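You operate a simulated robot arm through the tools that you are given. There is no shell and no other tool. Be economical: measure what you need, move in short steps, check, and stop when the job is done.

You are at the controls of a simulated robot arm. One attempt, no reset.

JOB
Tighten the silver and black screws with the blue screwdriver and cover them.
Fine: slide the clear lid shut; stand the screwdriver back in its hole; leave the copper screw alone.

The check looks at the end state, three seconds after you hand in, the way a careful person would. Anything else that was tipped, shoved, dropped, spilled or broken makes it a failure. Lids that push on must go on centred and level and be pressed home; caps that screw on are set level and turned clockwise until they are tight.

ROBOT AND FRAMES
A 7-joint arm with a two-finger parallel gripper, fixed in place. Base frame: the origin is at the foot of the arm, x ahead of it, y to its left, z up; the work surface is at about z = 820. Readings come in mm, rad, newtons and seconds.
With the tool pointing down near the work surface it reaches from about 340 to 740 mm from the base axis. Its first joint turns from -2.496 to 2.496 rad. Payload 3 kg.
The TCP is the grasp point between the finger pads, 30 mm short of the fingertips. In the tool frame z runs along the fingers and y along their closing line. The gripper opens to 94 mm. The fingers are 28 mm wide and 10 mm thick; the gripper's body (50 by 96 mm) begins 55 mm behind the TCP.
Orientation is that of the tool frame in the base frame, as a unit quaternion [x, y, z, w]. With the fingers straight down and closing along the base's y, the tool's x points along the base's -x, its y along +y and its z along -z.

CONTROLS
- The arm moves only by the tool drive_tool. Its argument "moves" is text: rows parted by semicolons, each of 7 numbers parted by spaces: the turn, a rotation vector about the tool's x, y, z in rad, then the shift along the tool's x, y, z in mm, then the closure, from 0 (fully open) to 1 (shut). In form: rx ry rz dx dy dz grip; .... A call has 1 to 10 rows; each row shifts and turns the commanded pose from where the row before left it, along the tool's axes as they then stand. A row lasts 0.2 s, in which the tool goes at most 50 mm and 0.15 rad; a call with a longer step from one row to the next is refused whole, and so is a gripper value outside its range. A pose out of reach is approached as far as the arm can. The call stops where the force on the tool passes 40 N (or 10 N more than at its start, if that is more) or the arm is blocked; 0.2 s more then pass. Each finger travels about 45 mm/s and halts on what it meets, pressing with about 22 N; the grip force reading is that of the motor and also rises with nothing between the fingers. The clock runs only during rows and for 0.2 s after the last one: add rows that do not move to give the fingers time. The reply holds the time, the measured pose of the TCP, the force on the tool along the base axes, the opening and the grip force, in the units named above and with some noise, with the torque about the TCP (base axes, N m) and any sound that the robot's microphone picked up, and new pictures: "views" is both (left out), scene, wrist or none.
- Cameras (640 x 400 px; columns grow to the right, rows downward): "scene" is fixed at [400.5, -649.6, 1444.3]; the picture's right is [0.99, -0.17, 0.00], its down [-0.08, -0.50, -0.86] and it looks along [0.14, 0.85, -0.50] (base axes); focal length 350 px, centre (320, 200). "wrist" rides on the gripper at [76, 14, -102] in the tool frame; the picture's right is [-0.18, 0.98, 0.00], its down [-0.75, -0.14, -0.64] and it looks along [-0.63, -0.12, 0.77] (tool axes); focal length 243 px, centre (320, 200). There is no depth. A picture from a camera that has moved, and an enlarged one, comes with that camera's place and axes in the base frame and with its lens.
- lift_body(by): slides the trunk up (or, below 0, down) by that many mm; the arm rides with it, the base frame stays. It gives what a move gives, with no picture.
- zoom(camera, box): a new picture of the part [left, top, right, bottom] of that camera's present view, enlarged. It takes no simulated time.
- hand_in(): hands the job in; it is judged then, once.

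Work in short steps. Places have to be worked out from the pictures, the camera data and where the tool is seen: move nearer, look again, correct. Check each grasp and each placing, and mend what went wrong. You have 120 turns and 200 pictures in all, those below and enlarged ones among them. Open the gripper and draw the arm clear of the work before you hand the job in, unless the task says otherwise; then end with one line.

The tools are called after ">>>" as name(argument=value, ...) on one line, values as JSON. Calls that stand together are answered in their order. drive_tool: Moves the arm, as the interface text tells. Its arguments: {"type":"object","properties":{"moves":{"type":"string"},"views":{"type":"string","enum":["both","scene","wrist","none"]}},"required":["moves"]} The other tools are called the same way: lift_body (by) slides the trunk up or down; zoom (camera, box) takes an enlarged picture of a part of a camera's view; hand_in () hands the job in.

At the start:

```text
clock: 0.0
eef_pos: [568.2, -9.7, 1233.2]
tool_rot: [-0.001, 1.0, 0.0, -0.001]
contact_force: [-0.1, -0.6, 0.1]
wrist_torque: [0.0, 0.01, 0.02]
width: 94.1
gripper_force: 0.1
trunk travel left (down, up): [-200.0, 190.0]
```

scene: 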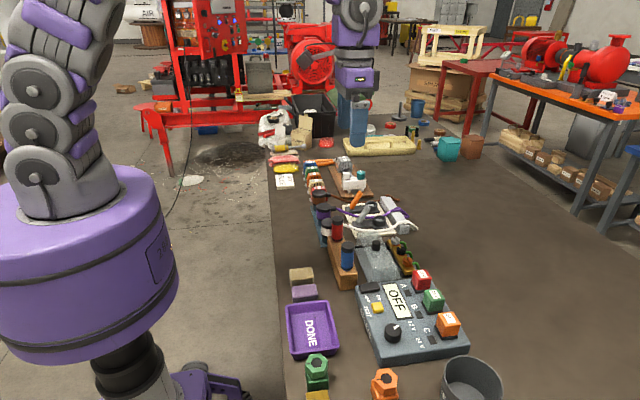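
wrist: 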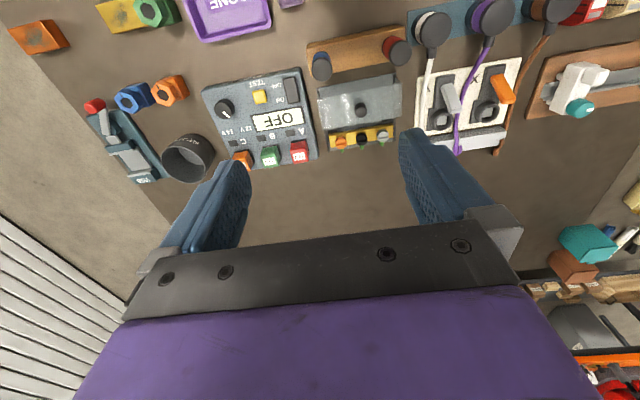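

The clear-lidded strip with screws seems to lie near the middle, next to the wooden rack with blue and red screwdrivers. I enlarge both views.

>>> zoom(camera="wrist", box=[290, 20, 430, 160])

>>> zoom(camera="scene", box=[290, 190, 450, 300])

```text
2.86 times, centred on (360, 90) of wrist
camera zoom: at [492.1, 4.9, 1335.1], right [0.18, 0.98, 0.0], down [0.75, -0.14, 0.64], along [0.63, -0.12, -0.77], focal length 693 px, centre (206, 514)
```

zoom: 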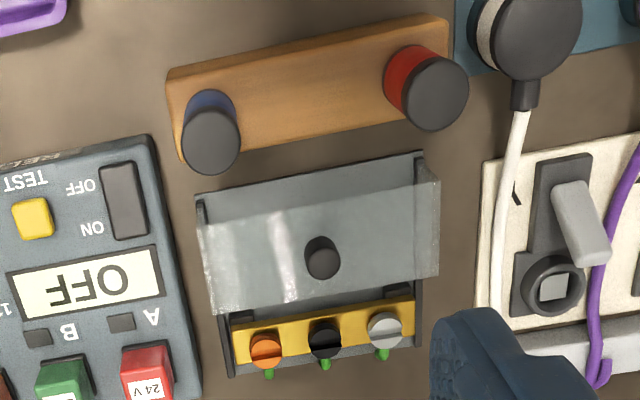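

```text
3.64 times, centred on (370, 245) of scene
camera zoom: at [400.5, -649.6, 1444.3], right [0.99, -0.17, 0.0], down [-0.08, -0.5, -0.86], along [0.14, 0.85, -0.5], focal length 1273 px, centre (138, 36)
```

zoom: 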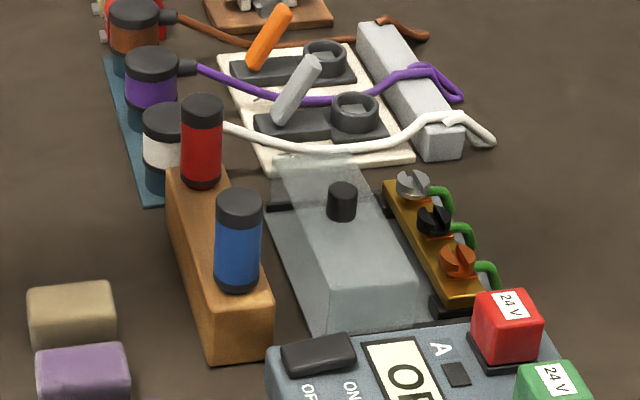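

Estimates: the silver screw is near (733, 89, 860), the black one near (733, 47, 857), and the blue driver's top near (573, -8, 938). I go lower for a closer look.

>>> drive_tool(moves="0 0 0 0 18 40 0; 0 0 0 0 18 40 0; 0 0 0 0 18 40 0; 0 0 0 0 16 40 0; 0 0 0 0 0 20 0", views="wrist")

```text
clock: 1.2
eef_pos: [568.3, 61.7, 1055.0]
tool_rot: [0.0, 1.0, -0.001, 0.0]
contact_force: [-0.3, 0.1, 0.9]
wrist_torque: [-0.01, 0.0, 0.02]
width: 93.9
gripper_force: 0.1
trunk travel left (down, up): [-200.0, 190.0]
camera wrist: at [492.6, 75.9, 1157.2], right [0.18, 0.98, 0.0], down [0.75, -0.14, 0.64], along [0.63, -0.12, -0.77], focal length 243 px, centre (320, 200)
```

wrist: 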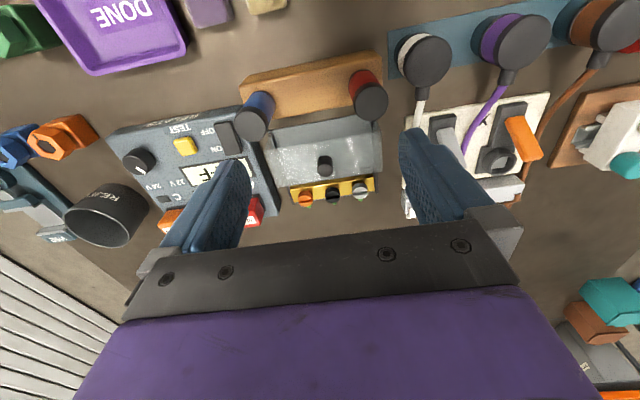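

I enlarge the region around the screws and lid.

>>> zoom(camera="wrist", box=[230, 50, 400, 220])

>>> zoom(camera="wrist", box=[280, 150, 390, 220])

>>> zoom(camera="scene", box=[370, 220, 440, 280])

```text
2.35 times, centred on (315, 135) of wrist
camera zoom: at [492.6, 75.9, 1157.2], right [0.18, 0.98, 0.0], down [0.75, -0.14, 0.64], along [0.63, -0.12, -0.77], focal length 571 px, centre (332, 353)
```

zoom: 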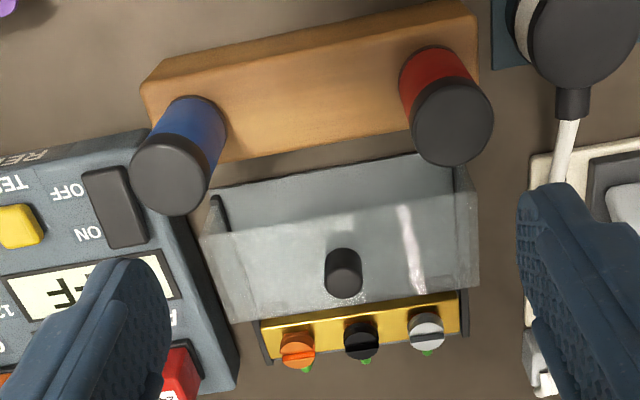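

```text
5.71 times, centred on (335, 185) of wrist
camera zoom: at [492.6, 75.9, 1157.2], right [0.18, 0.98, 0.0], down [0.75, -0.14, 0.64], along [0.63, -0.12, -0.77], focal length 1386 px, centre (234, 286)
```

zoom: 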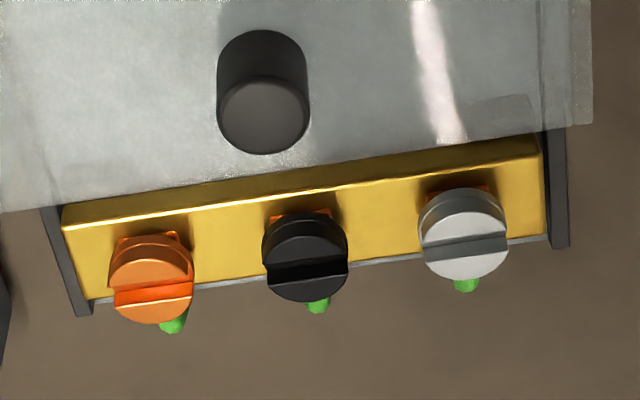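

```text
6.67 times, centred on (405, 250) of scene
camera zoom: at [400.5, -649.6, 1444.3], right [0.99, -0.17, 0.0], down [-0.08, -0.5, -0.86], along [0.14, 0.85, -0.5], focal length 2335 px, centre (-247, -133)
```

zoom: 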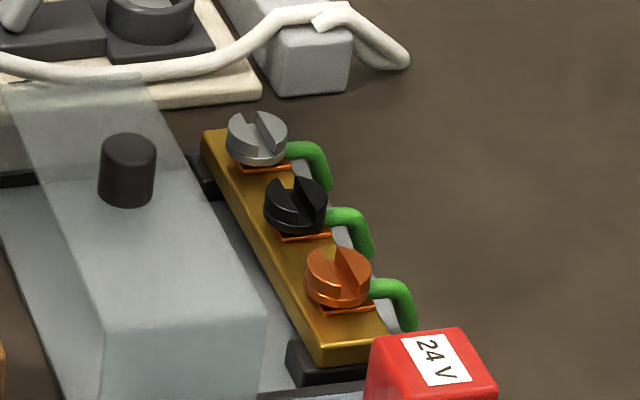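

Everything is aligned with the base axes. Screw slots run along y at x≈731, with silver at y≈93 and black at y≈50. I move above the blue driver (≈576, -9) to check alignment.

>>> drive_tool(moves="0 0 0 -4 -36 20 0; 0 0 0 -4 -35 20 0; 0 0 0 0 0 25 0; 0 0 0 0 0 0 0", views="both")

```text
clock: 2.2
eef_pos: [575.2, -7.6, 988.9]
tool_rot: [0.0, 1.0, -0.001, 0.0]
contact_force: [0.3, 0.0, 0.6]
wrist_torque: [0.0, -0.02, 0.01]
width: 94.1
gripper_force: 0.0
trunk travel left (down, up): [-200.0, 190.0]
camera wrist: at [499.1, 6.8, 1090.9], right [0.18, 0.98, 0.0], down [0.75, -0.14, 0.64], along [0.63, -0.12, -0.77], focal length 243 px, centre (320, 200)
```

scene: 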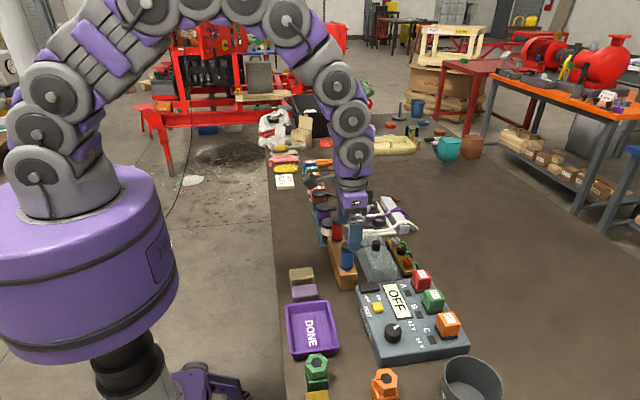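
wrist: 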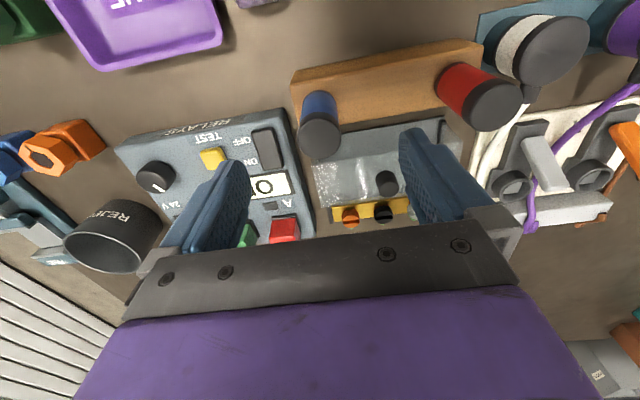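

The driver is centred under the tool. I descend to about z=920 and check where the handle meets the rack.

>>> drive_tool(moves="0 0 0 0 0 35 0; 0 0 0 0 0 33 0; 0 0 0 0 0 0 0", views="wrist")

>>> zoom(camera="scene", box=[310, 200, 400, 300])

```text
clock: 3.0
eef_pos: [575.7, -10.6, 920.7]
tool_rot: [0.0, 1.0, 0.001, 0.001]
contact_force: [0.0, -0.2, 1.3]
wrist_torque: [-0.01, -0.01, 0.0]
width: 94.1
gripper_force: 0.1
trunk travel left (down, up): [-200.0, 190.0]
camera wrist: at [498.7, 3.9, 1022.6], right [0.18, 0.98, 0.0], down [0.75, -0.14, 0.64], along [0.63, -0.12, -0.77], focal length 243 px, centre (320, 200)
```

wrist: 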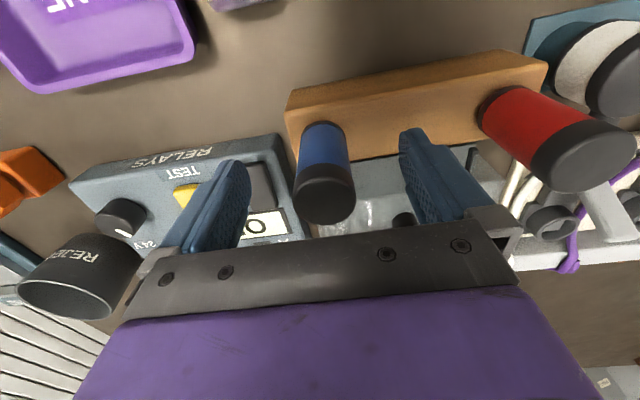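

```text
4.00 times, centred on (355, 250) of scene
camera zoom: at [400.5, -649.6, 1444.3], right [0.99, -0.17, 0.0], down [-0.08, -0.5, -0.86], along [0.14, 0.85, -0.5], focal length 1401 px, centre (180, 0)
```

zoom: 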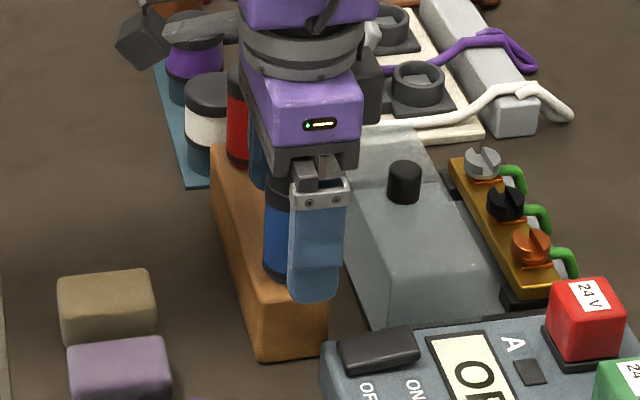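

The handle is between the fingers, its top at about z=931 and its foot at about 881. I shift 2 mm in y, lower 5 mm and close.

>>> drive_tool(moves="0 0 0 0 2 5 0; 0 0 0 0 0 0 0.4; 0 0 0 0 0 0 1; 0 0 0 0 0 0 1; 0 0 0 0 0 0 1; 0 0 0 0 0 0 1; 0 0 0 0 0 0 1", views="wrist")

>>> zoom(camera="scene", box=[310, 200, 400, 300])

```text
clock: 4.6
eef_pos: [575.5, -8.3, 915.5]
tool_rot: [0.0, 1.0, 0.0, 0.0]
contact_force: [0.3, -0.4, 0.0]
wrist_torque: [-0.01, 0.01, 0.0]
width: 30.0
gripper_force: 21.4
trunk travel left (down, up): [-200.0, 190.0]
camera wrist: at [498.5, 5.5, 1017.3], right [0.18, 0.98, 0.0], down [0.75, -0.14, 0.64], along [0.63, -0.12, -0.77], focal length 243 px, centre (320, 200)
```

wrist: 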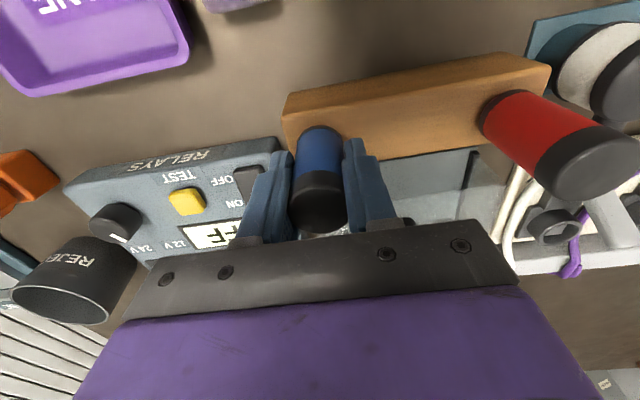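

```text
4.00 times, centred on (355, 250) of scene
camera zoom: at [400.5, -649.6, 1444.3], right [0.99, -0.17, 0.0], down [-0.08, -0.5, -0.86], along [0.14, 0.85, -0.5], focal length 1401 px, centre (180, 0)
```

zoom: 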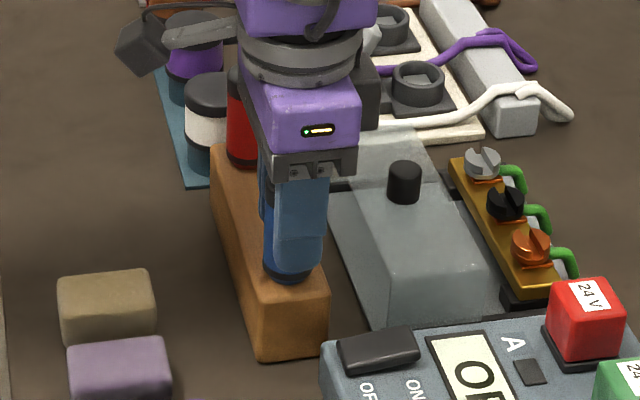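

Grasped (30 mm). I lift straight up 100 mm and look at the blade.

>>> drive_tool(moves="0 0 0 0 0 -20 1; 0 0 0 0 0 -25 1; 0 0 0 0 0 -30 1; 0 0 0 0 0 -30 1; 0 0 0 0 0 0 1", views="wrist")

>>> zoom(camera="scene", box=[300, 150, 420, 270])

```text
clock: 5.8
eef_pos: [574.8, -9.5, 1022.6]
tool_rot: [0.0, 1.0, 0.0, 0.0]
contact_force: [-0.5, 0.1, -1.2]
wrist_torque: [0.01, -0.02, 0.02]
width: 30.2
gripper_force: 22.2
trunk travel left (down, up): [-200.0, 190.0]
camera wrist: at [498.6, 5.3, 1123.7], right [0.18, 0.98, 0.0], down [0.75, -0.14, 0.64], along [0.63, -0.12, -0.77], focal length 243 px, centre (320, 200)
```

wrist: 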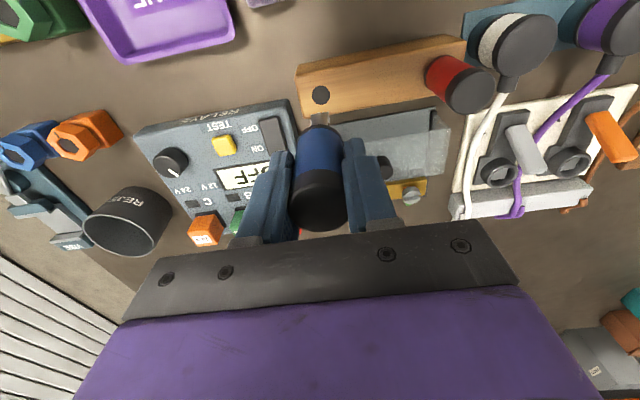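

```text
3.33 times, centred on (360, 210) of scene
camera zoom: at [400.5, -649.6, 1444.3], right [0.99, -0.17, 0.0], down [-0.08, -0.5, -0.86], along [0.14, 0.85, -0.5], focal length 1167 px, centre (187, 167)
```

zoom: 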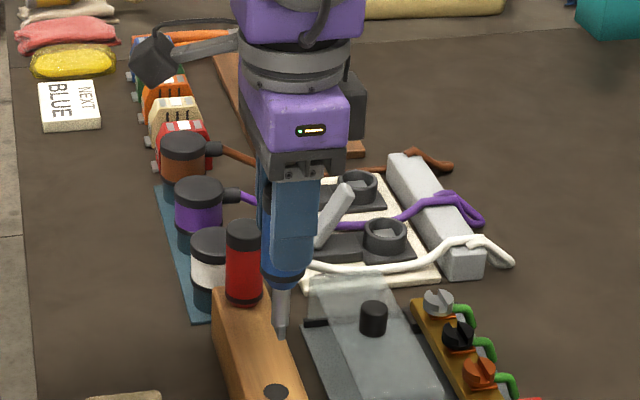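

The driver is out. I look at the blade and the rack hole closely.

>>> zoom(camera="scene", box=[340, 215, 380, 255])

>>> zoom(camera="wrist", box=[290, 70, 360, 140])

```text
10.00 times, centred on (360, 235) of scene
camera zoom: at [400.5, -649.6, 1444.3], right [0.99, -0.17, 0.0], down [-0.08, -0.5, -0.86], along [0.14, 0.85, -0.5], focal length 3502 px, centre (-80, -150)
```

zoom: 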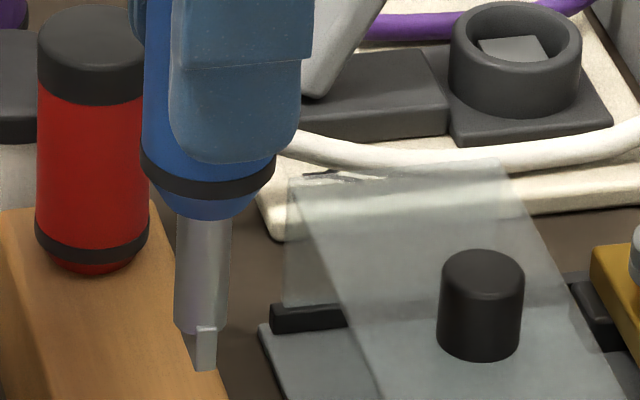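

```text
5.71 times, centred on (325, 105) of wrist
camera zoom: at [498.6, 5.3, 1123.7], right [0.18, 0.98, 0.0], down [0.75, -0.14, 0.64], along [0.63, -0.12, -0.77], focal length 1386 px, centre (291, 743)
```

zoom: 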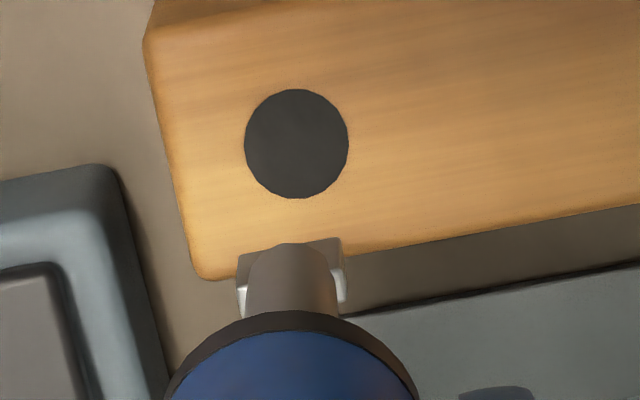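

The flat blade already lies along y, matching the slots. Its tip is about 98 mm below the TCP and offset about (-2, 0). I carry it over to hover above the silver screw.

>>> drive_tool(moves="0 0 0 -39.5 25.5 0 1; 0 0 0 -39.5 25.5 0 1; 0 0 0 -39.5 25.5 0 1; 0 0 0 -39.5 25.5 0 1; 0 0 0 0 0 20 1; 0 0 0 0 0 0 1", views="wrist")

>>> zoom(camera="scene", box=[370, 200, 440, 270])

>>> zoom(camera="wrist", box=[280, 70, 370, 160])

```text
clock: 7.2
eef_pos: [731.9, 93.8, 1000.4]
tool_rot: [-0.001, 1.0, 0.0, 0.0]
contact_force: [-0.1, -0.6, -1.4]
wrist_torque: [-0.01, -0.01, 0.01]
width: 29.9
gripper_force: 21.8
trunk travel left (down, up): [-200.0, 190.0]
camera wrist: at [654.3, 107.5, 1101.9], right [0.18, 0.98, 0.0], down [0.75, -0.14, 0.64], along [0.63, -0.12, -0.77], focal length 243 px, centre (320, 200)
```

wrist: 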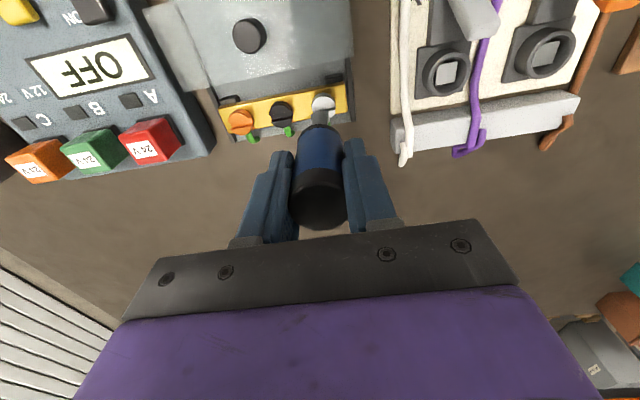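

```text
5.71 times, centred on (405, 235) of scene
camera zoom: at [400.5, -649.6, 1444.3], right [0.99, -0.17, 0.0], down [-0.08, -0.5, -0.86], along [0.14, 0.85, -0.5], focal length 2001 px, centre (-166, 0)
```

zoom: 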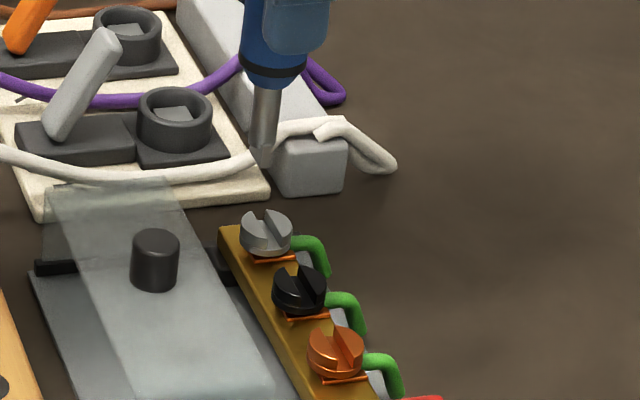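

```text
4.44 times, centred on (325, 115) of wrist
camera zoom: at [654.3, 107.5, 1101.9], right [0.18, 0.98, 0.0], down [0.75, -0.14, 0.64], along [0.63, -0.12, -0.77], focal length 1078 px, centre (298, 578)
```

zoom: 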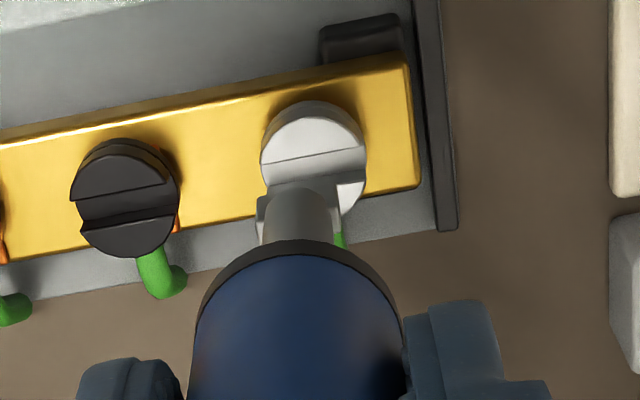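

Silver screw top solves to about (738, 94, 855); the tip is at about (731, 93.5, 900). I move +7 in x, 20 down, and look again.

>>> drive_tool(moves="0 0 0 -7 0 10 1; 0 0 0 0 0 12 1; 0 0 0 0 0 0 1; 0 0 0 0 0 0 1", views="none")

>>> zoom(camera="scene", box=[380, 205, 430, 255])

>>> zoom(camera="wrist", box=[290, 70, 360, 140])

```text
clock: 8.2
eef_pos: [738.9, 91.7, 977.9]
tool_rot: [0.0, 1.0, -0.001, 0.0]
contact_force: [0.3, 0.5, -0.9]
wrist_torque: [0.0, 0.0, -0.01]
width: 30.3
gripper_force: 21.8
trunk travel left (down, up): [-200.0, 190.0]
```

```text
8.00 times, centred on (405, 230) of scene
camera zoom: at [400.5, -649.6, 1444.3], right [0.99, -0.17, 0.0], down [-0.08, -0.5, -0.86], along [0.14, 0.85, -0.5], focal length 2802 px, centre (-360, -40)
```

zoom: 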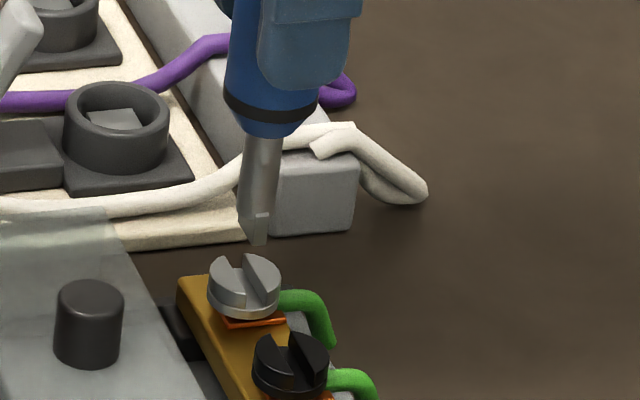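

```text
5.71 times, centred on (325, 105) of wrist
camera zoom: at [662.5, 107.4, 1080.7], right [0.18, 0.98, 0.0], down [0.75, -0.14, 0.64], along [0.63, -0.12, -0.77], focal length 1386 px, centre (291, 743)
```

zoom: 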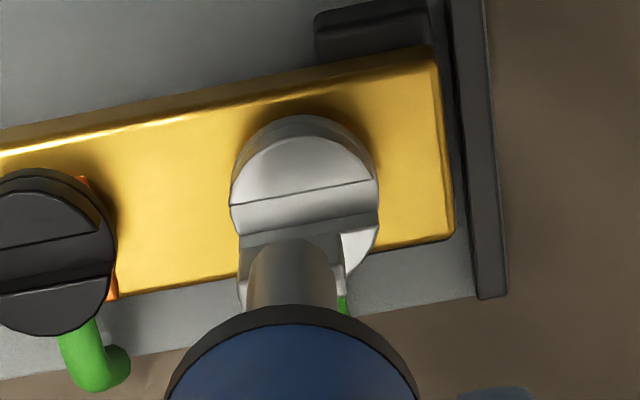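

By both views the x is right, the tip is about 2.3 mm short in y and about 18 mm above the head. I correct and descend 14 mm.

>>> drive_tool(moves="0 0 0 0 2.4 0 1; 0 0 0 0 0 7 1; 0 0 0 0 0 7 1; 0 0 0 0 0 0 1; 0 0 0 0 0 0 1", views="none")

>>> zoom(camera="scene", box=[385, 215, 425, 255])

>>> zoom(camera="wrist", box=[300, 80, 350, 130])

```text
clock: 9.4
eef_pos: [738.8, 95.8, 963.9]
tool_rot: [0.0, 1.0, -0.001, 0.0]
contact_force: [0.2, -1.1, -0.5]
wrist_torque: [-0.01, 0.0, -0.01]
width: 30.1
gripper_force: 21.9
trunk travel left (down, up): [-200.0, 190.0]
```

```text
10.00 times, centred on (405, 235) of scene
camera zoom: at [400.5, -649.6, 1444.3], right [0.99, -0.17, 0.0], down [-0.08, -0.5, -0.86], along [0.14, 0.85, -0.5], focal length 3502 px, centre (-530, -150)
```

zoom: 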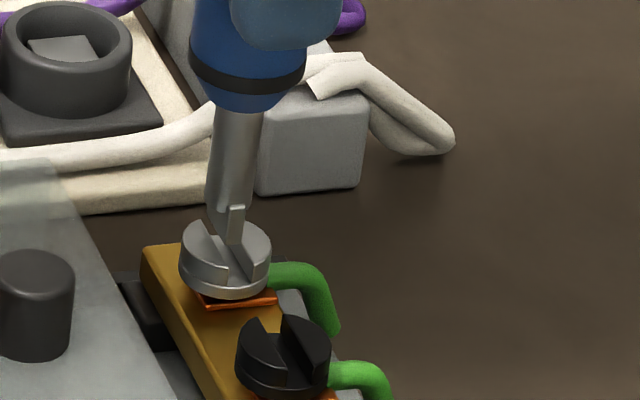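

```text
8.00 times, centred on (325, 105) of wrist
camera zoom: at [662.5, 110.9, 1066.6], right [0.18, 0.98, 0.0], down [0.75, -0.14, 0.64], along [0.63, -0.12, -0.77], focal length 1941 px, centre (280, 960)
```

zoom: 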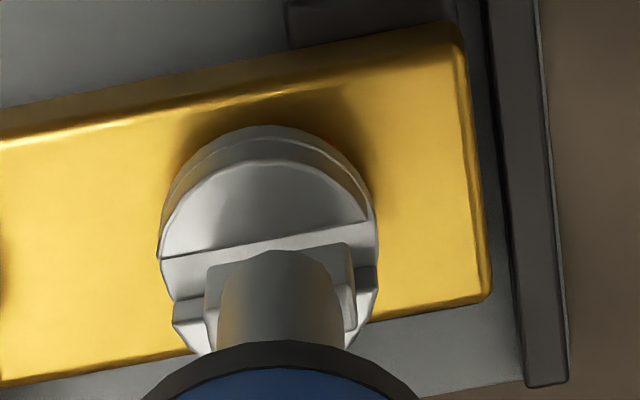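

Well aligned; the tip is about 1 mm too far in +y. I correct and descend gently into the slot.

>>> drive_tool(moves="0 0 0 0 -1.2 0 1; 0 0 0 0 0 3 1; 0 0 0 0 0 3 1; 0 0 0 0 0 0 1", views="none")

>>> zoom(camera="scene", box=[385, 215, 425, 255])

>>> zoom(camera="wrist", box=[300, 80, 350, 130])

```text
clock: 10.4
eef_pos: [740.8, 95.1, 958.4]
tool_rot: [0.0, 1.0, -0.001, 0.001]
contact_force: [0.4, 0.0, -1.2]
wrist_torque: [-0.03, 0.02, 0.0]
width: 30.1
gripper_force: 22.4
trunk travel left (down, up): [-200.0, 190.0]
```

```text
10.00 times, centred on (405, 235) of scene
camera zoom: at [400.5, -649.6, 1444.3], right [0.99, -0.17, 0.0], down [-0.08, -0.5, -0.86], along [0.14, 0.85, -0.5], focal length 3502 px, centre (-530, -150)
```

zoom: 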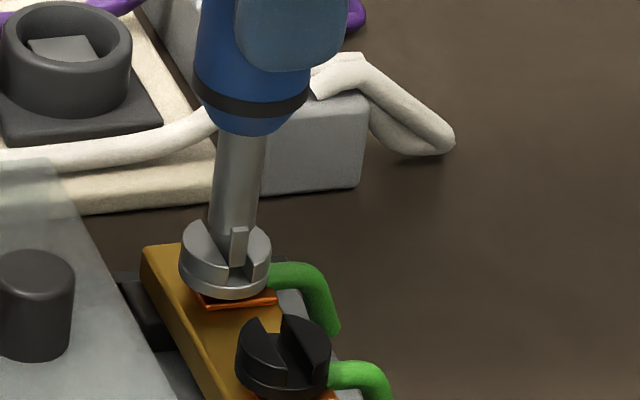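

```text
8.00 times, centred on (325, 105) of wrist
camera zoom: at [663.9, 109.7, 1060.6], right [0.18, 0.98, 0.0], down [0.75, -0.14, 0.64], along [0.63, -0.12, -0.77], focal length 1941 px, centre (280, 960)
```

zoom: 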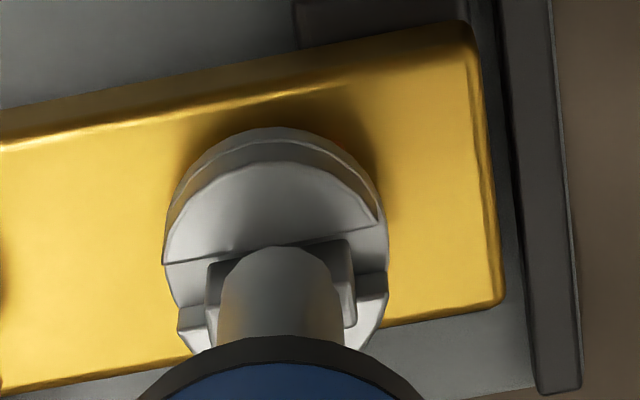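

The blade is entering the slot with no side force. I continue down in small steps.

>>> drive_tool(moves="0 0 0 0 0 2 1; 0 0 0 0 0 1.5 1; 0 0 0 0 0 0 1", views="none")

>>> zoom(camera="scene", box=[385, 215, 425, 255])

```text
clock: 11.2
eef_pos: [740.9, 95.6, 955.5]
tool_rot: [0.0, 1.0, 0.0, 0.0]
contact_force: [0.5, 0.1, -0.3]
wrist_torque: [0.06, 0.01, -0.02]
width: 30.3
gripper_force: 21.8
trunk travel left (down, up): [-200.0, 190.0]
```

```text
10.00 times, centred on (405, 235) of scene
camera zoom: at [400.5, -649.6, 1444.3], right [0.99, -0.17, 0.0], down [-0.08, -0.5, -0.86], along [0.14, 0.85, -0.5], focal length 3502 px, centre (-530, -150)
```

zoom: 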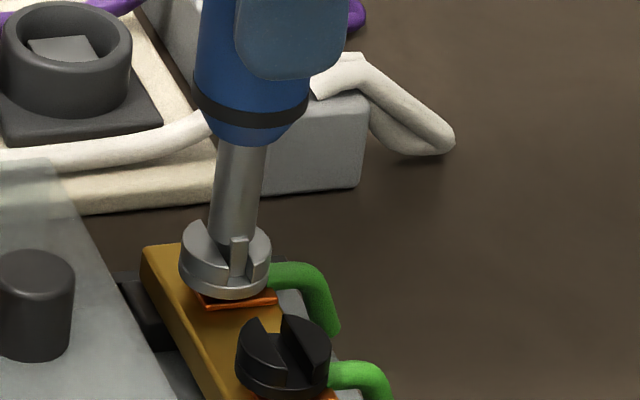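

>>> drive_tool(moves="0 0 0 0 0 1.5 1; 0 0 0 0 0 1.5 1; 0 0 0 0 0 0 1", views="none")

>>> zoom(camera="scene", box=[385, 215, 425, 255])

```text
clock: 12.0
eef_pos: [738.5, 94.7, 954.9]
tool_rot: [0.0, 1.0, 0.0, 0.002]
contact_force: [0.9, 1.7, 19.6]
wrist_torque: [0.48, -0.11, -0.02]
width: 30.3
gripper_force: 22.2
trunk travel left (down, up): [-200.0, 190.0]
```

```text
10.00 times, centred on (405, 235) of scene
camera zoom: at [400.5, -649.6, 1444.3], right [0.99, -0.17, 0.0], down [-0.08, -0.5, -0.86], along [0.14, 0.85, -0.5], focal length 3502 px, centre (-530, -150)
```

zoom: 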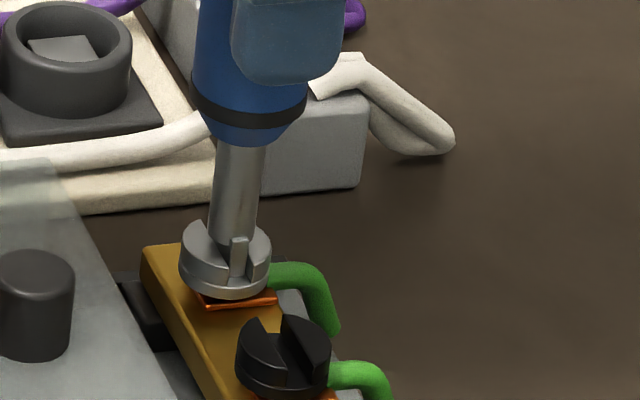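

The blade is seated (about 20 N down). Now I turn clockwise (+ about tool z) and watch the torque.

>>> drive_tool(moves="0 0 0.1 0 0 0 1; 0 0 0.1 0 0 0 1; 0 0 0.1 0 0 0 1; 0 0 0.1 0 0 0 1; 0 0 0.1 0 0 0 1", views="none")

>>> zoom(camera="scene", box=[385, 215, 425, 255])

```text
clock: 13.2
eef_pos: [738.0, 95.5, 952.9]
tool_rot: [0.248, 0.969, -0.001, 0.0]
contact_force: [-3.0, -1.1, 12.0]
wrist_torque: [-0.2, 0.3, -0.02]
width: 30.0
gripper_force: 22.1
trunk travel left (down, up): [-200.0, 190.0]
```

```text
10.00 times, centred on (405, 235) of scene
camera zoom: at [400.5, -649.6, 1444.3], right [0.99, -0.17, 0.0], down [-0.08, -0.5, -0.86], along [0.14, 0.85, -0.5], focal length 3502 px, centre (-530, -150)
```

zoom: 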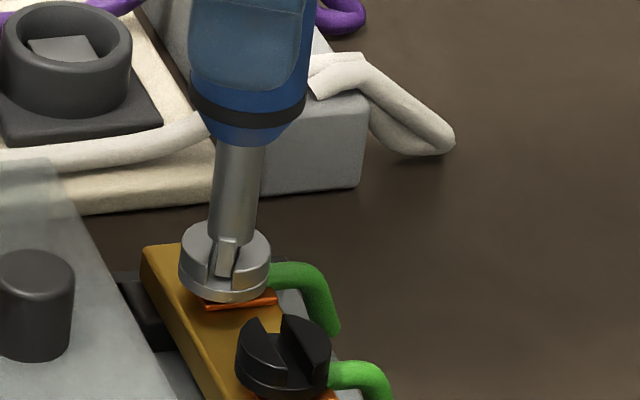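

The screw turns with the driver and sinks a little. I continue, following down slightly.

>>> drive_tool(moves="0 0 0.1 0 0 0.2 1; 0 0 0.1 0 0 0.2 1; 0 0 0.1 0 0 0.2 1; 0 0 0.1 0 0 0.2 1; 0 0 0.1 0 0 0.2 1; 0 0 0.1 0 0 0.2 1; 0 0 0.1 0 0 0.2 1; 0 0 0.1 0 0 0.2 1; 0 0 0.1 0 0 0.2 1; 0 0 0.1 0 0 0.2 1", views="none")

>>> zoom(camera="scene", box=[385, 215, 425, 255])

```text
clock: 15.4
eef_pos: [739.8, 96.2, 951.5]
tool_rot: [0.682, 0.731, 0.0, 0.0]
contact_force: [2.8, 1.8, 11.8]
wrist_torque: [0.22, -0.26, 0.04]
width: 30.2
gripper_force: 21.7
trunk travel left (down, up): [-200.0, 190.0]
```

```text
10.00 times, centred on (405, 235) of scene
camera zoom: at [400.5, -649.6, 1444.3], right [0.99, -0.17, 0.0], down [-0.08, -0.5, -0.86], along [0.14, 0.85, -0.5], focal length 3502 px, centre (-530, -150)
```

zoom: 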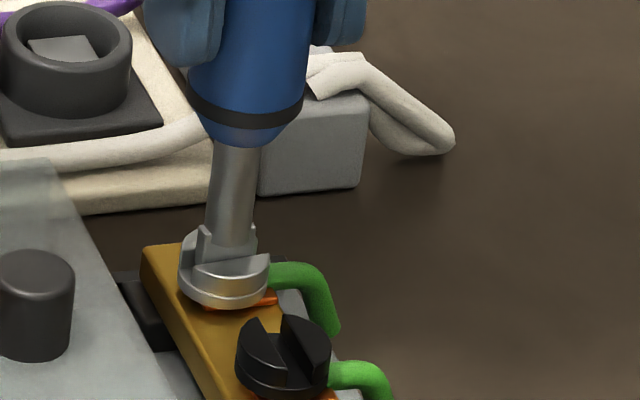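

1.5 rad in, and the head is sinking. I continue.

>>> drive_tool(moves="0 0 0.1 0 0 0.15 1; 0 0 0.1 0 0 0.15 1; 0 0 0.1 0 0 0.15 1; 0 0 0.1 0 0 0.15 1; 0 0 0.1 0 0 0.15 1; 0 0 0.1 0 0 0.15 1; 0 0 0.1 0 0 0.15 1; 0 0 0.1 0 0 0.15 1; 0 0 0.1 0 0 0.15 1; 0 0 0.1 0 0 0.15 1", views="none")

>>> zoom(camera="scene", box=[385, 215, 425, 255])

```text
clock: 17.6
eef_pos: [739.8, 94.0, 949.4]
tool_rot: [0.949, 0.315, 0.0, 0.0]
contact_force: [4.0, -0.2, 4.0]
wrist_torque: [0.12, 0.06, 0.36]
width: 29.1
gripper_force: 22.1
trunk travel left (down, up): [-200.0, 190.0]
```

```text
10.00 times, centred on (405, 235) of scene
camera zoom: at [400.5, -649.6, 1444.3], right [0.99, -0.17, 0.0], down [-0.08, -0.5, -0.86], along [0.14, 0.85, -0.5], focal length 3502 px, centre (-530, -150)
```

zoom: 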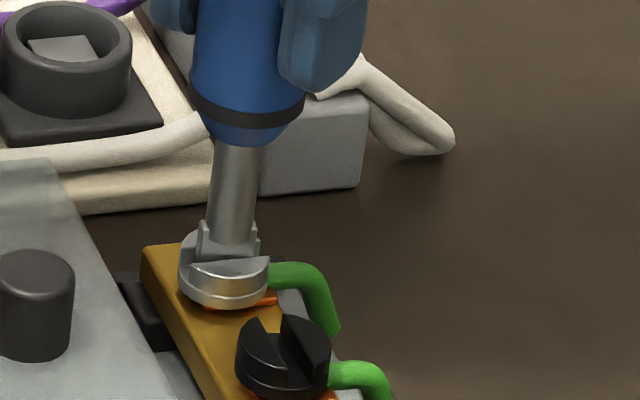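

The gripper has turned further than the screw: torque rose to 0.36 N·m and the handle slipped in the grip, so it appears tight. I inspect it.

>>> drive_tool(moves="0 0 0 0 0 0 1", views="wrist")

>>> zoom(camera="scene", box=[395, 230, 430, 265])

```text
clock: 18.0
eef_pos: [740.0, 94.9, 949.4]
tool_rot: [0.949, 0.315, 0.0, 0.0]
contact_force: [3.0, -1.1, 3.2]
wrist_torque: [-0.06, -0.35, 0.29]
width: 28.9
gripper_force: 22.5
trunk travel left (down, up): [-200.0, 190.0]
camera wrist: at [809.2, 128.9, 1051.2], right [0.44, -0.9, 0.0], down [-0.69, -0.34, 0.64], along [-0.58, -0.28, -0.77], focal length 243 px, centre (320, 200)
```

wrist: 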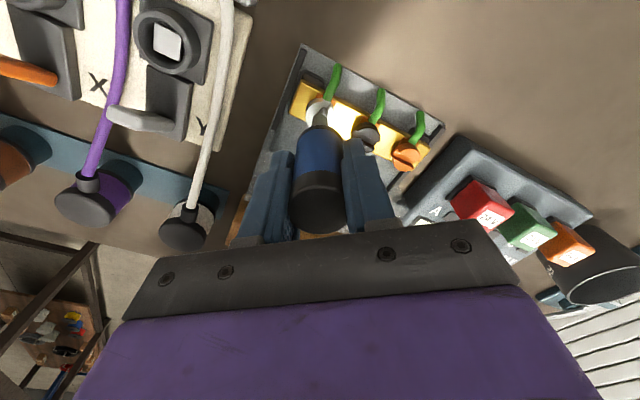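

```text
11.43 times, centred on (412, 248) of scene
camera zoom: at [400.5, -649.6, 1444.3], right [0.99, -0.17, 0.0], down [-0.08, -0.5, -0.86], along [0.14, 0.85, -0.5], focal length 4002 px, centre (-737, -343)
```

zoom: 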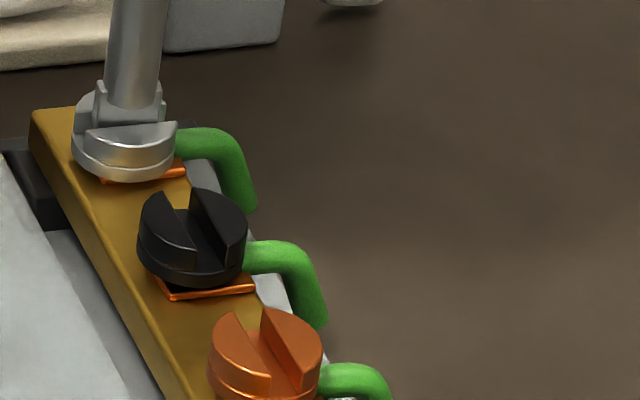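

The silver head now sits on its washer and torque has jumped to the slip limit, so it is tight. I lift straight out and look at the blade's angle.

>>> drive_tool(moves="0 0 0 0 0 -6 1; 0 0 0 0 0 -12 1; 0 0 0 0 0 -20 1; 0 0 0 0 0 0 1", views="none")

>>> zoom(camera="scene", box=[385, 205, 435, 255])

>>> zoom(camera="wrist", box=[290, 70, 360, 140])

```text
clock: 19.0
eef_pos: [739.6, 95.1, 985.6]
tool_rot: [0.949, 0.316, 0.0, 0.0]
contact_force: [-0.4, 0.2, -1.1]
wrist_torque: [0.03, 0.0, 0.0]
width: 28.4
gripper_force: 22.2
trunk travel left (down, up): [-200.0, 190.0]
```

```text
8.00 times, centred on (410, 230) of scene
camera zoom: at [400.5, -649.6, 1444.3], right [0.99, -0.17, 0.0], down [-0.08, -0.5, -0.86], along [0.14, 0.85, -0.5], focal length 2802 px, centre (-400, -40)
```

zoom: 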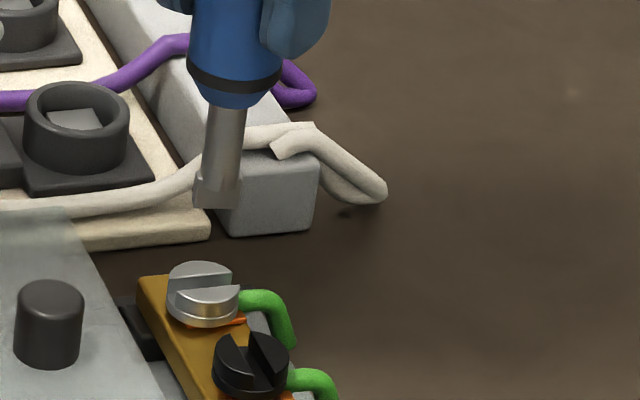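

```text
5.71 times, centred on (325, 105) of wrist
camera zoom: at [809.7, 129.4, 1088.1], right [0.44, -0.9, 0.0], down [-0.69, -0.34, 0.64], along [-0.58, -0.28, -0.77], focal length 1386 px, centre (291, 743)
```

zoom: 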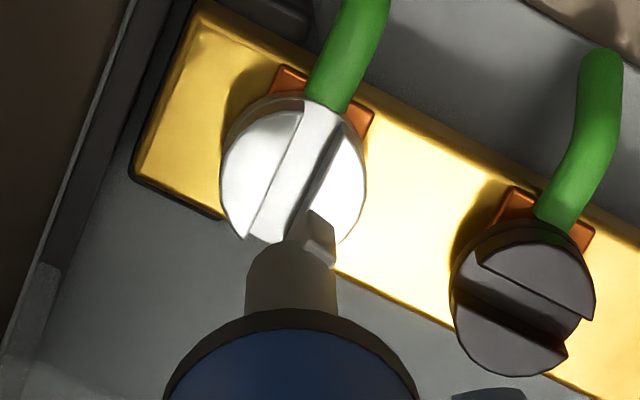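

The silver screw turned a quarter turn: its slot and the blade are now along x. I move 43.5 mm in -y to the black screw and turn back 1.5 rad to match its slot (about 3° off y).

>>> drive_tool(moves="0 0 0 -13 17.5 0 1; 0 0 0 -13 17.4 0 1; 0 0 0 0 0 0 1", views="none")

>>> drive_tool(moves="0 0 -0.149 0 0 0 1; 0 0 -0.149 0 0 0 1; 0 0 -0.149 0 0 0 1; 0 0 -0.149 0 0 0 1; 0 0 -0.149 0 0 0 1; 0 0 -0.149 0 0 0 1; 0 0 -0.149 0 0 0 1; 0 0 -0.149 0 0 0 1; 0 0 -0.149 0 0 0 1; 0 0 -0.149 0 0 0 1", views="none")

>>> zoom(camera="scene", box=[385, 215, 435, 265])

>>> zoom(camera="wrist", box=[290, 70, 360, 140])

```text
clock: 19.8
eef_pos: [738.3, 51.6, 987.7]
tool_rot: [0.949, 0.316, 0.0, 0.0]
contact_force: [0.2, -0.1, -1.4]
wrist_torque: [0.02, 0.01, 0.01]
width: 28.0
gripper_force: 22.3
trunk travel left (down, up): [-200.0, 190.0]
```

```text
clock: 22.0
eef_pos: [741.0, 53.7, 987.0]
tool_rot: [0.482, 0.876, 0.0, 0.0]
contact_force: [-1.1, 1.0, -0.2]
wrist_torque: [-0.01, 0.03, -0.02]
width: 27.9
gripper_force: 22.4
trunk travel left (down, up): [-200.0, 190.0]
```

```text
8.00 times, centred on (410, 240) of scene
camera zoom: at [400.5, -649.6, 1444.3], right [0.99, -0.17, 0.0], down [-0.08, -0.5, -0.86], along [0.14, 0.85, -0.5], focal length 2802 px, centre (-400, -120)
```

zoom: 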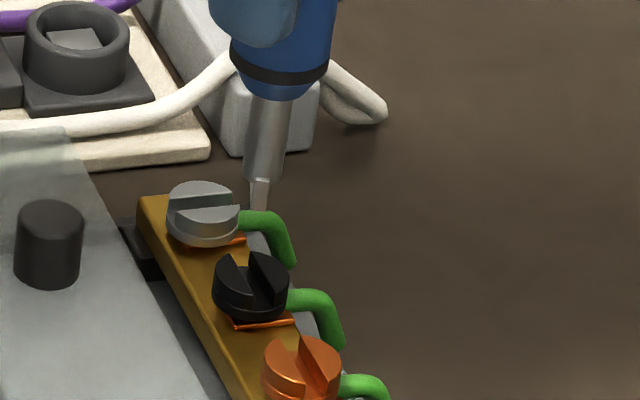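

```text
5.71 times, centred on (325, 105) of wrist
camera zoom: at [711.1, 124.7, 1089.0], right [0.93, 0.37, 0.0], down [0.28, -0.71, 0.64], along [0.24, -0.6, -0.77], focal length 1386 px, centre (291, 743)
```

zoom: 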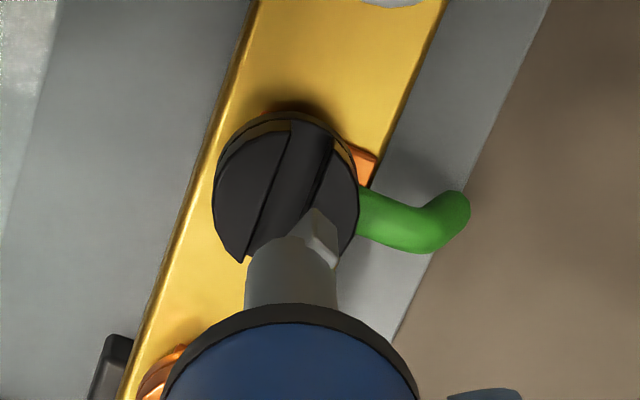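

Roughly aligned, about 1 mm lateral error. I correct and lower 17 mm, then check again.

>>> drive_tool(moves="0 0 0 0 -1 8 1; 0 0 0 0 0 9 1; 0 0 0 0 0 0 1; 0 0 0 0 0 0 1", views="wrist")

>>> zoom(camera="scene", box=[390, 225, 430, 265])

>>> zoom(camera="wrist", box=[300, 80, 350, 130])

```text
clock: 23.0
eef_pos: [739.7, 51.6, 969.2]
tool_rot: [0.485, 0.875, 0.0, 0.0]
contact_force: [0.4, -0.4, -1.2]
wrist_torque: [-0.01, -0.01, 0.01]
width: 27.5
gripper_force: 22.3
trunk travel left (down, up): [-200.0, 190.0]
camera wrist: at [710.0, 123.5, 1071.8], right [0.93, 0.37, 0.0], down [0.28, -0.71, 0.64], along [0.24, -0.6, -0.77], focal length 243 px, centre (320, 200)
```

wrist: 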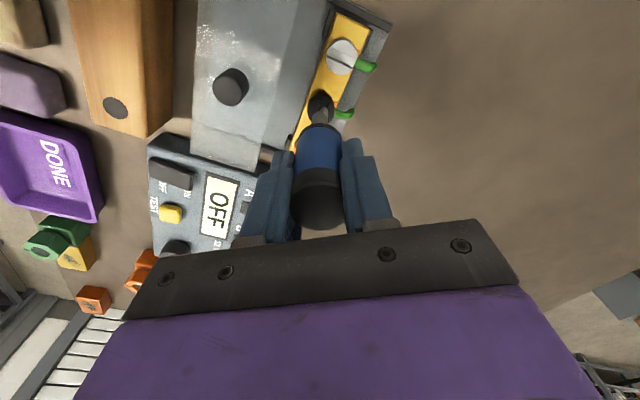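

```text
10.00 times, centred on (410, 245) of scene
camera zoom: at [400.5, -649.6, 1444.3], right [0.99, -0.17, 0.0], down [-0.08, -0.5, -0.86], along [0.14, 0.85, -0.5], focal length 3502 px, centre (-580, -250)
```

zoom: 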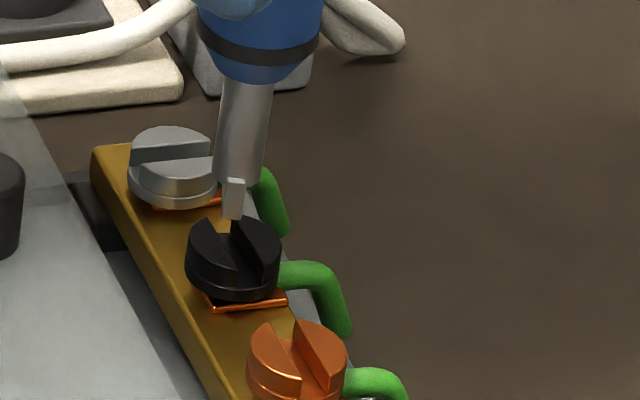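

```text
8.00 times, centred on (325, 105) of wrist
camera zoom: at [710.0, 123.5, 1071.8], right [0.93, 0.37, 0.0], down [0.28, -0.71, 0.64], along [0.24, -0.6, -0.77], focal length 1941 px, centre (280, 960)
```

zoom: 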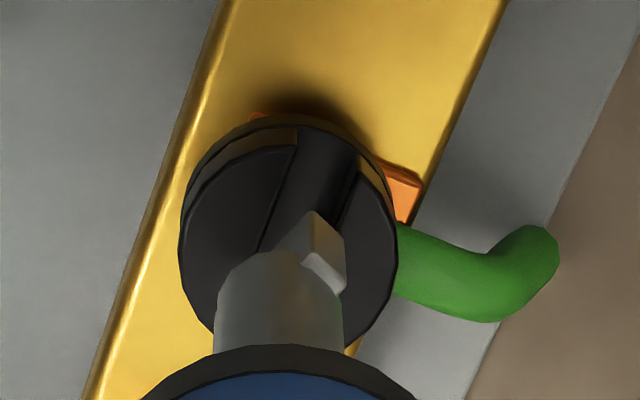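

Combining both views, the tip is about 6 mm too far in +y and about 1.5 mm short in x. I correct and recheck before lowering.

>>> drive_tool(moves="0 0 0 -5.9 -1.9 0 1; 0 0 0 0 0 0 1; 0 0 0 0 0 0 1", views="none")

>>> zoom(camera="scene", box=[390, 225, 430, 265])

>>> zoom(camera="wrist", box=[300, 80, 350, 130])

```text
clock: 23.8
eef_pos: [741.2, 46.1, 970.3]
tool_rot: [0.483, 0.876, -0.001, 0.001]
contact_force: [0.1, -0.1, -1.0]
wrist_torque: [-0.01, 0.0, 0.03]
width: 27.7
gripper_force: 22.1
trunk travel left (down, up): [-200.0, 190.0]
```

```text
10.00 times, centred on (410, 245) of scene
camera zoom: at [400.5, -649.6, 1444.3], right [0.99, -0.17, 0.0], down [-0.08, -0.5, -0.86], along [0.14, 0.85, -0.5], focal length 3502 px, centre (-580, -250)
```

zoom: 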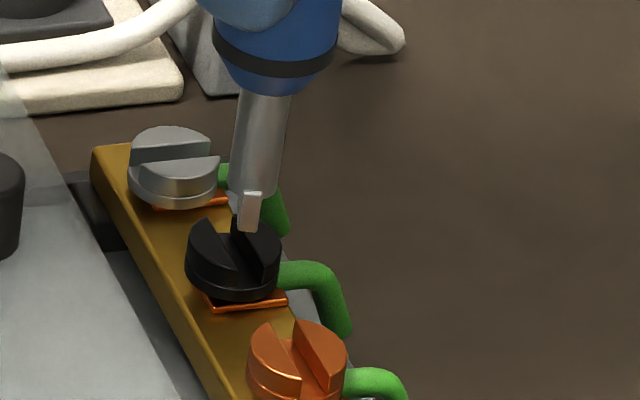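

```text
8.00 times, centred on (325, 105) of wrist
camera zoom: at [711.9, 117.3, 1072.3], right [0.93, 0.37, 0.0], down [0.28, -0.71, 0.64], along [0.24, -0.6, -0.77], focal length 1941 px, centre (280, 960)
```

zoom: 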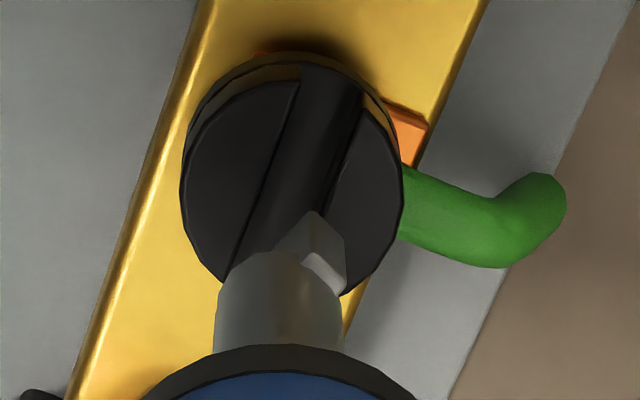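

The blade leads the slot by about 15–20° (slack in the slot), which explains the mismatch between the two views. I turn back 0.28 rad, undo most of the y shift, and look.

>>> drive_tool(moves="0 0 0 4.5 2.3 0 1; 0 0 -0.14 0 0 0 1; 0 0 -0.14 0 0 0 1; 0 0 0 0 0 0 1", views="none")

>>> zoom(camera="scene", box=[390, 225, 430, 265])

>>> zoom(camera="wrist", box=[300, 80, 350, 130])

```text
clock: 24.8
eef_pos: [740.0, 50.4, 969.9]
tool_rot: [0.357, 0.934, 0.0, 0.0]
contact_force: [0.6, 0.1, -1.3]
wrist_torque: [0.02, 0.0, -0.01]
width: 27.6
gripper_force: 21.6
trunk travel left (down, up): [-200.0, 190.0]
```

```text
10.00 times, centred on (410, 245) of scene
camera zoom: at [400.5, -649.6, 1444.3], right [0.99, -0.17, 0.0], down [-0.08, -0.5, -0.86], along [0.14, 0.85, -0.5], focal length 3502 px, centre (-580, -250)
```

zoom: 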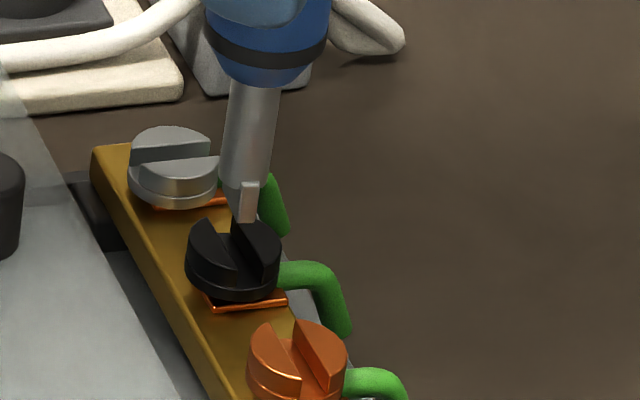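

```text
8.00 times, centred on (325, 105) of wrist
camera zoom: at [692.5, 111.2, 1071.9], right [0.79, 0.61, 0.0], down [0.47, -0.61, 0.64], along [0.39, -0.51, -0.77], focal length 1941 px, centre (280, 960)
```

zoom: 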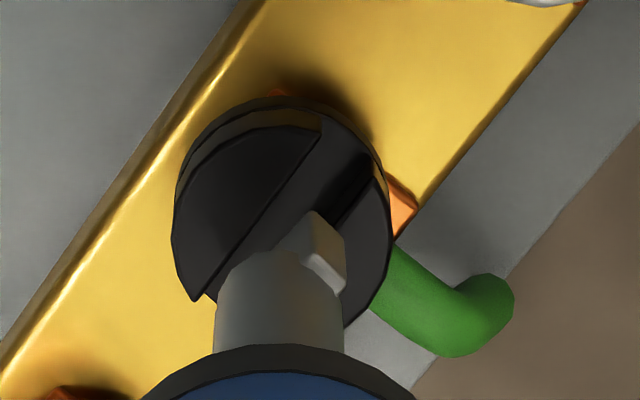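

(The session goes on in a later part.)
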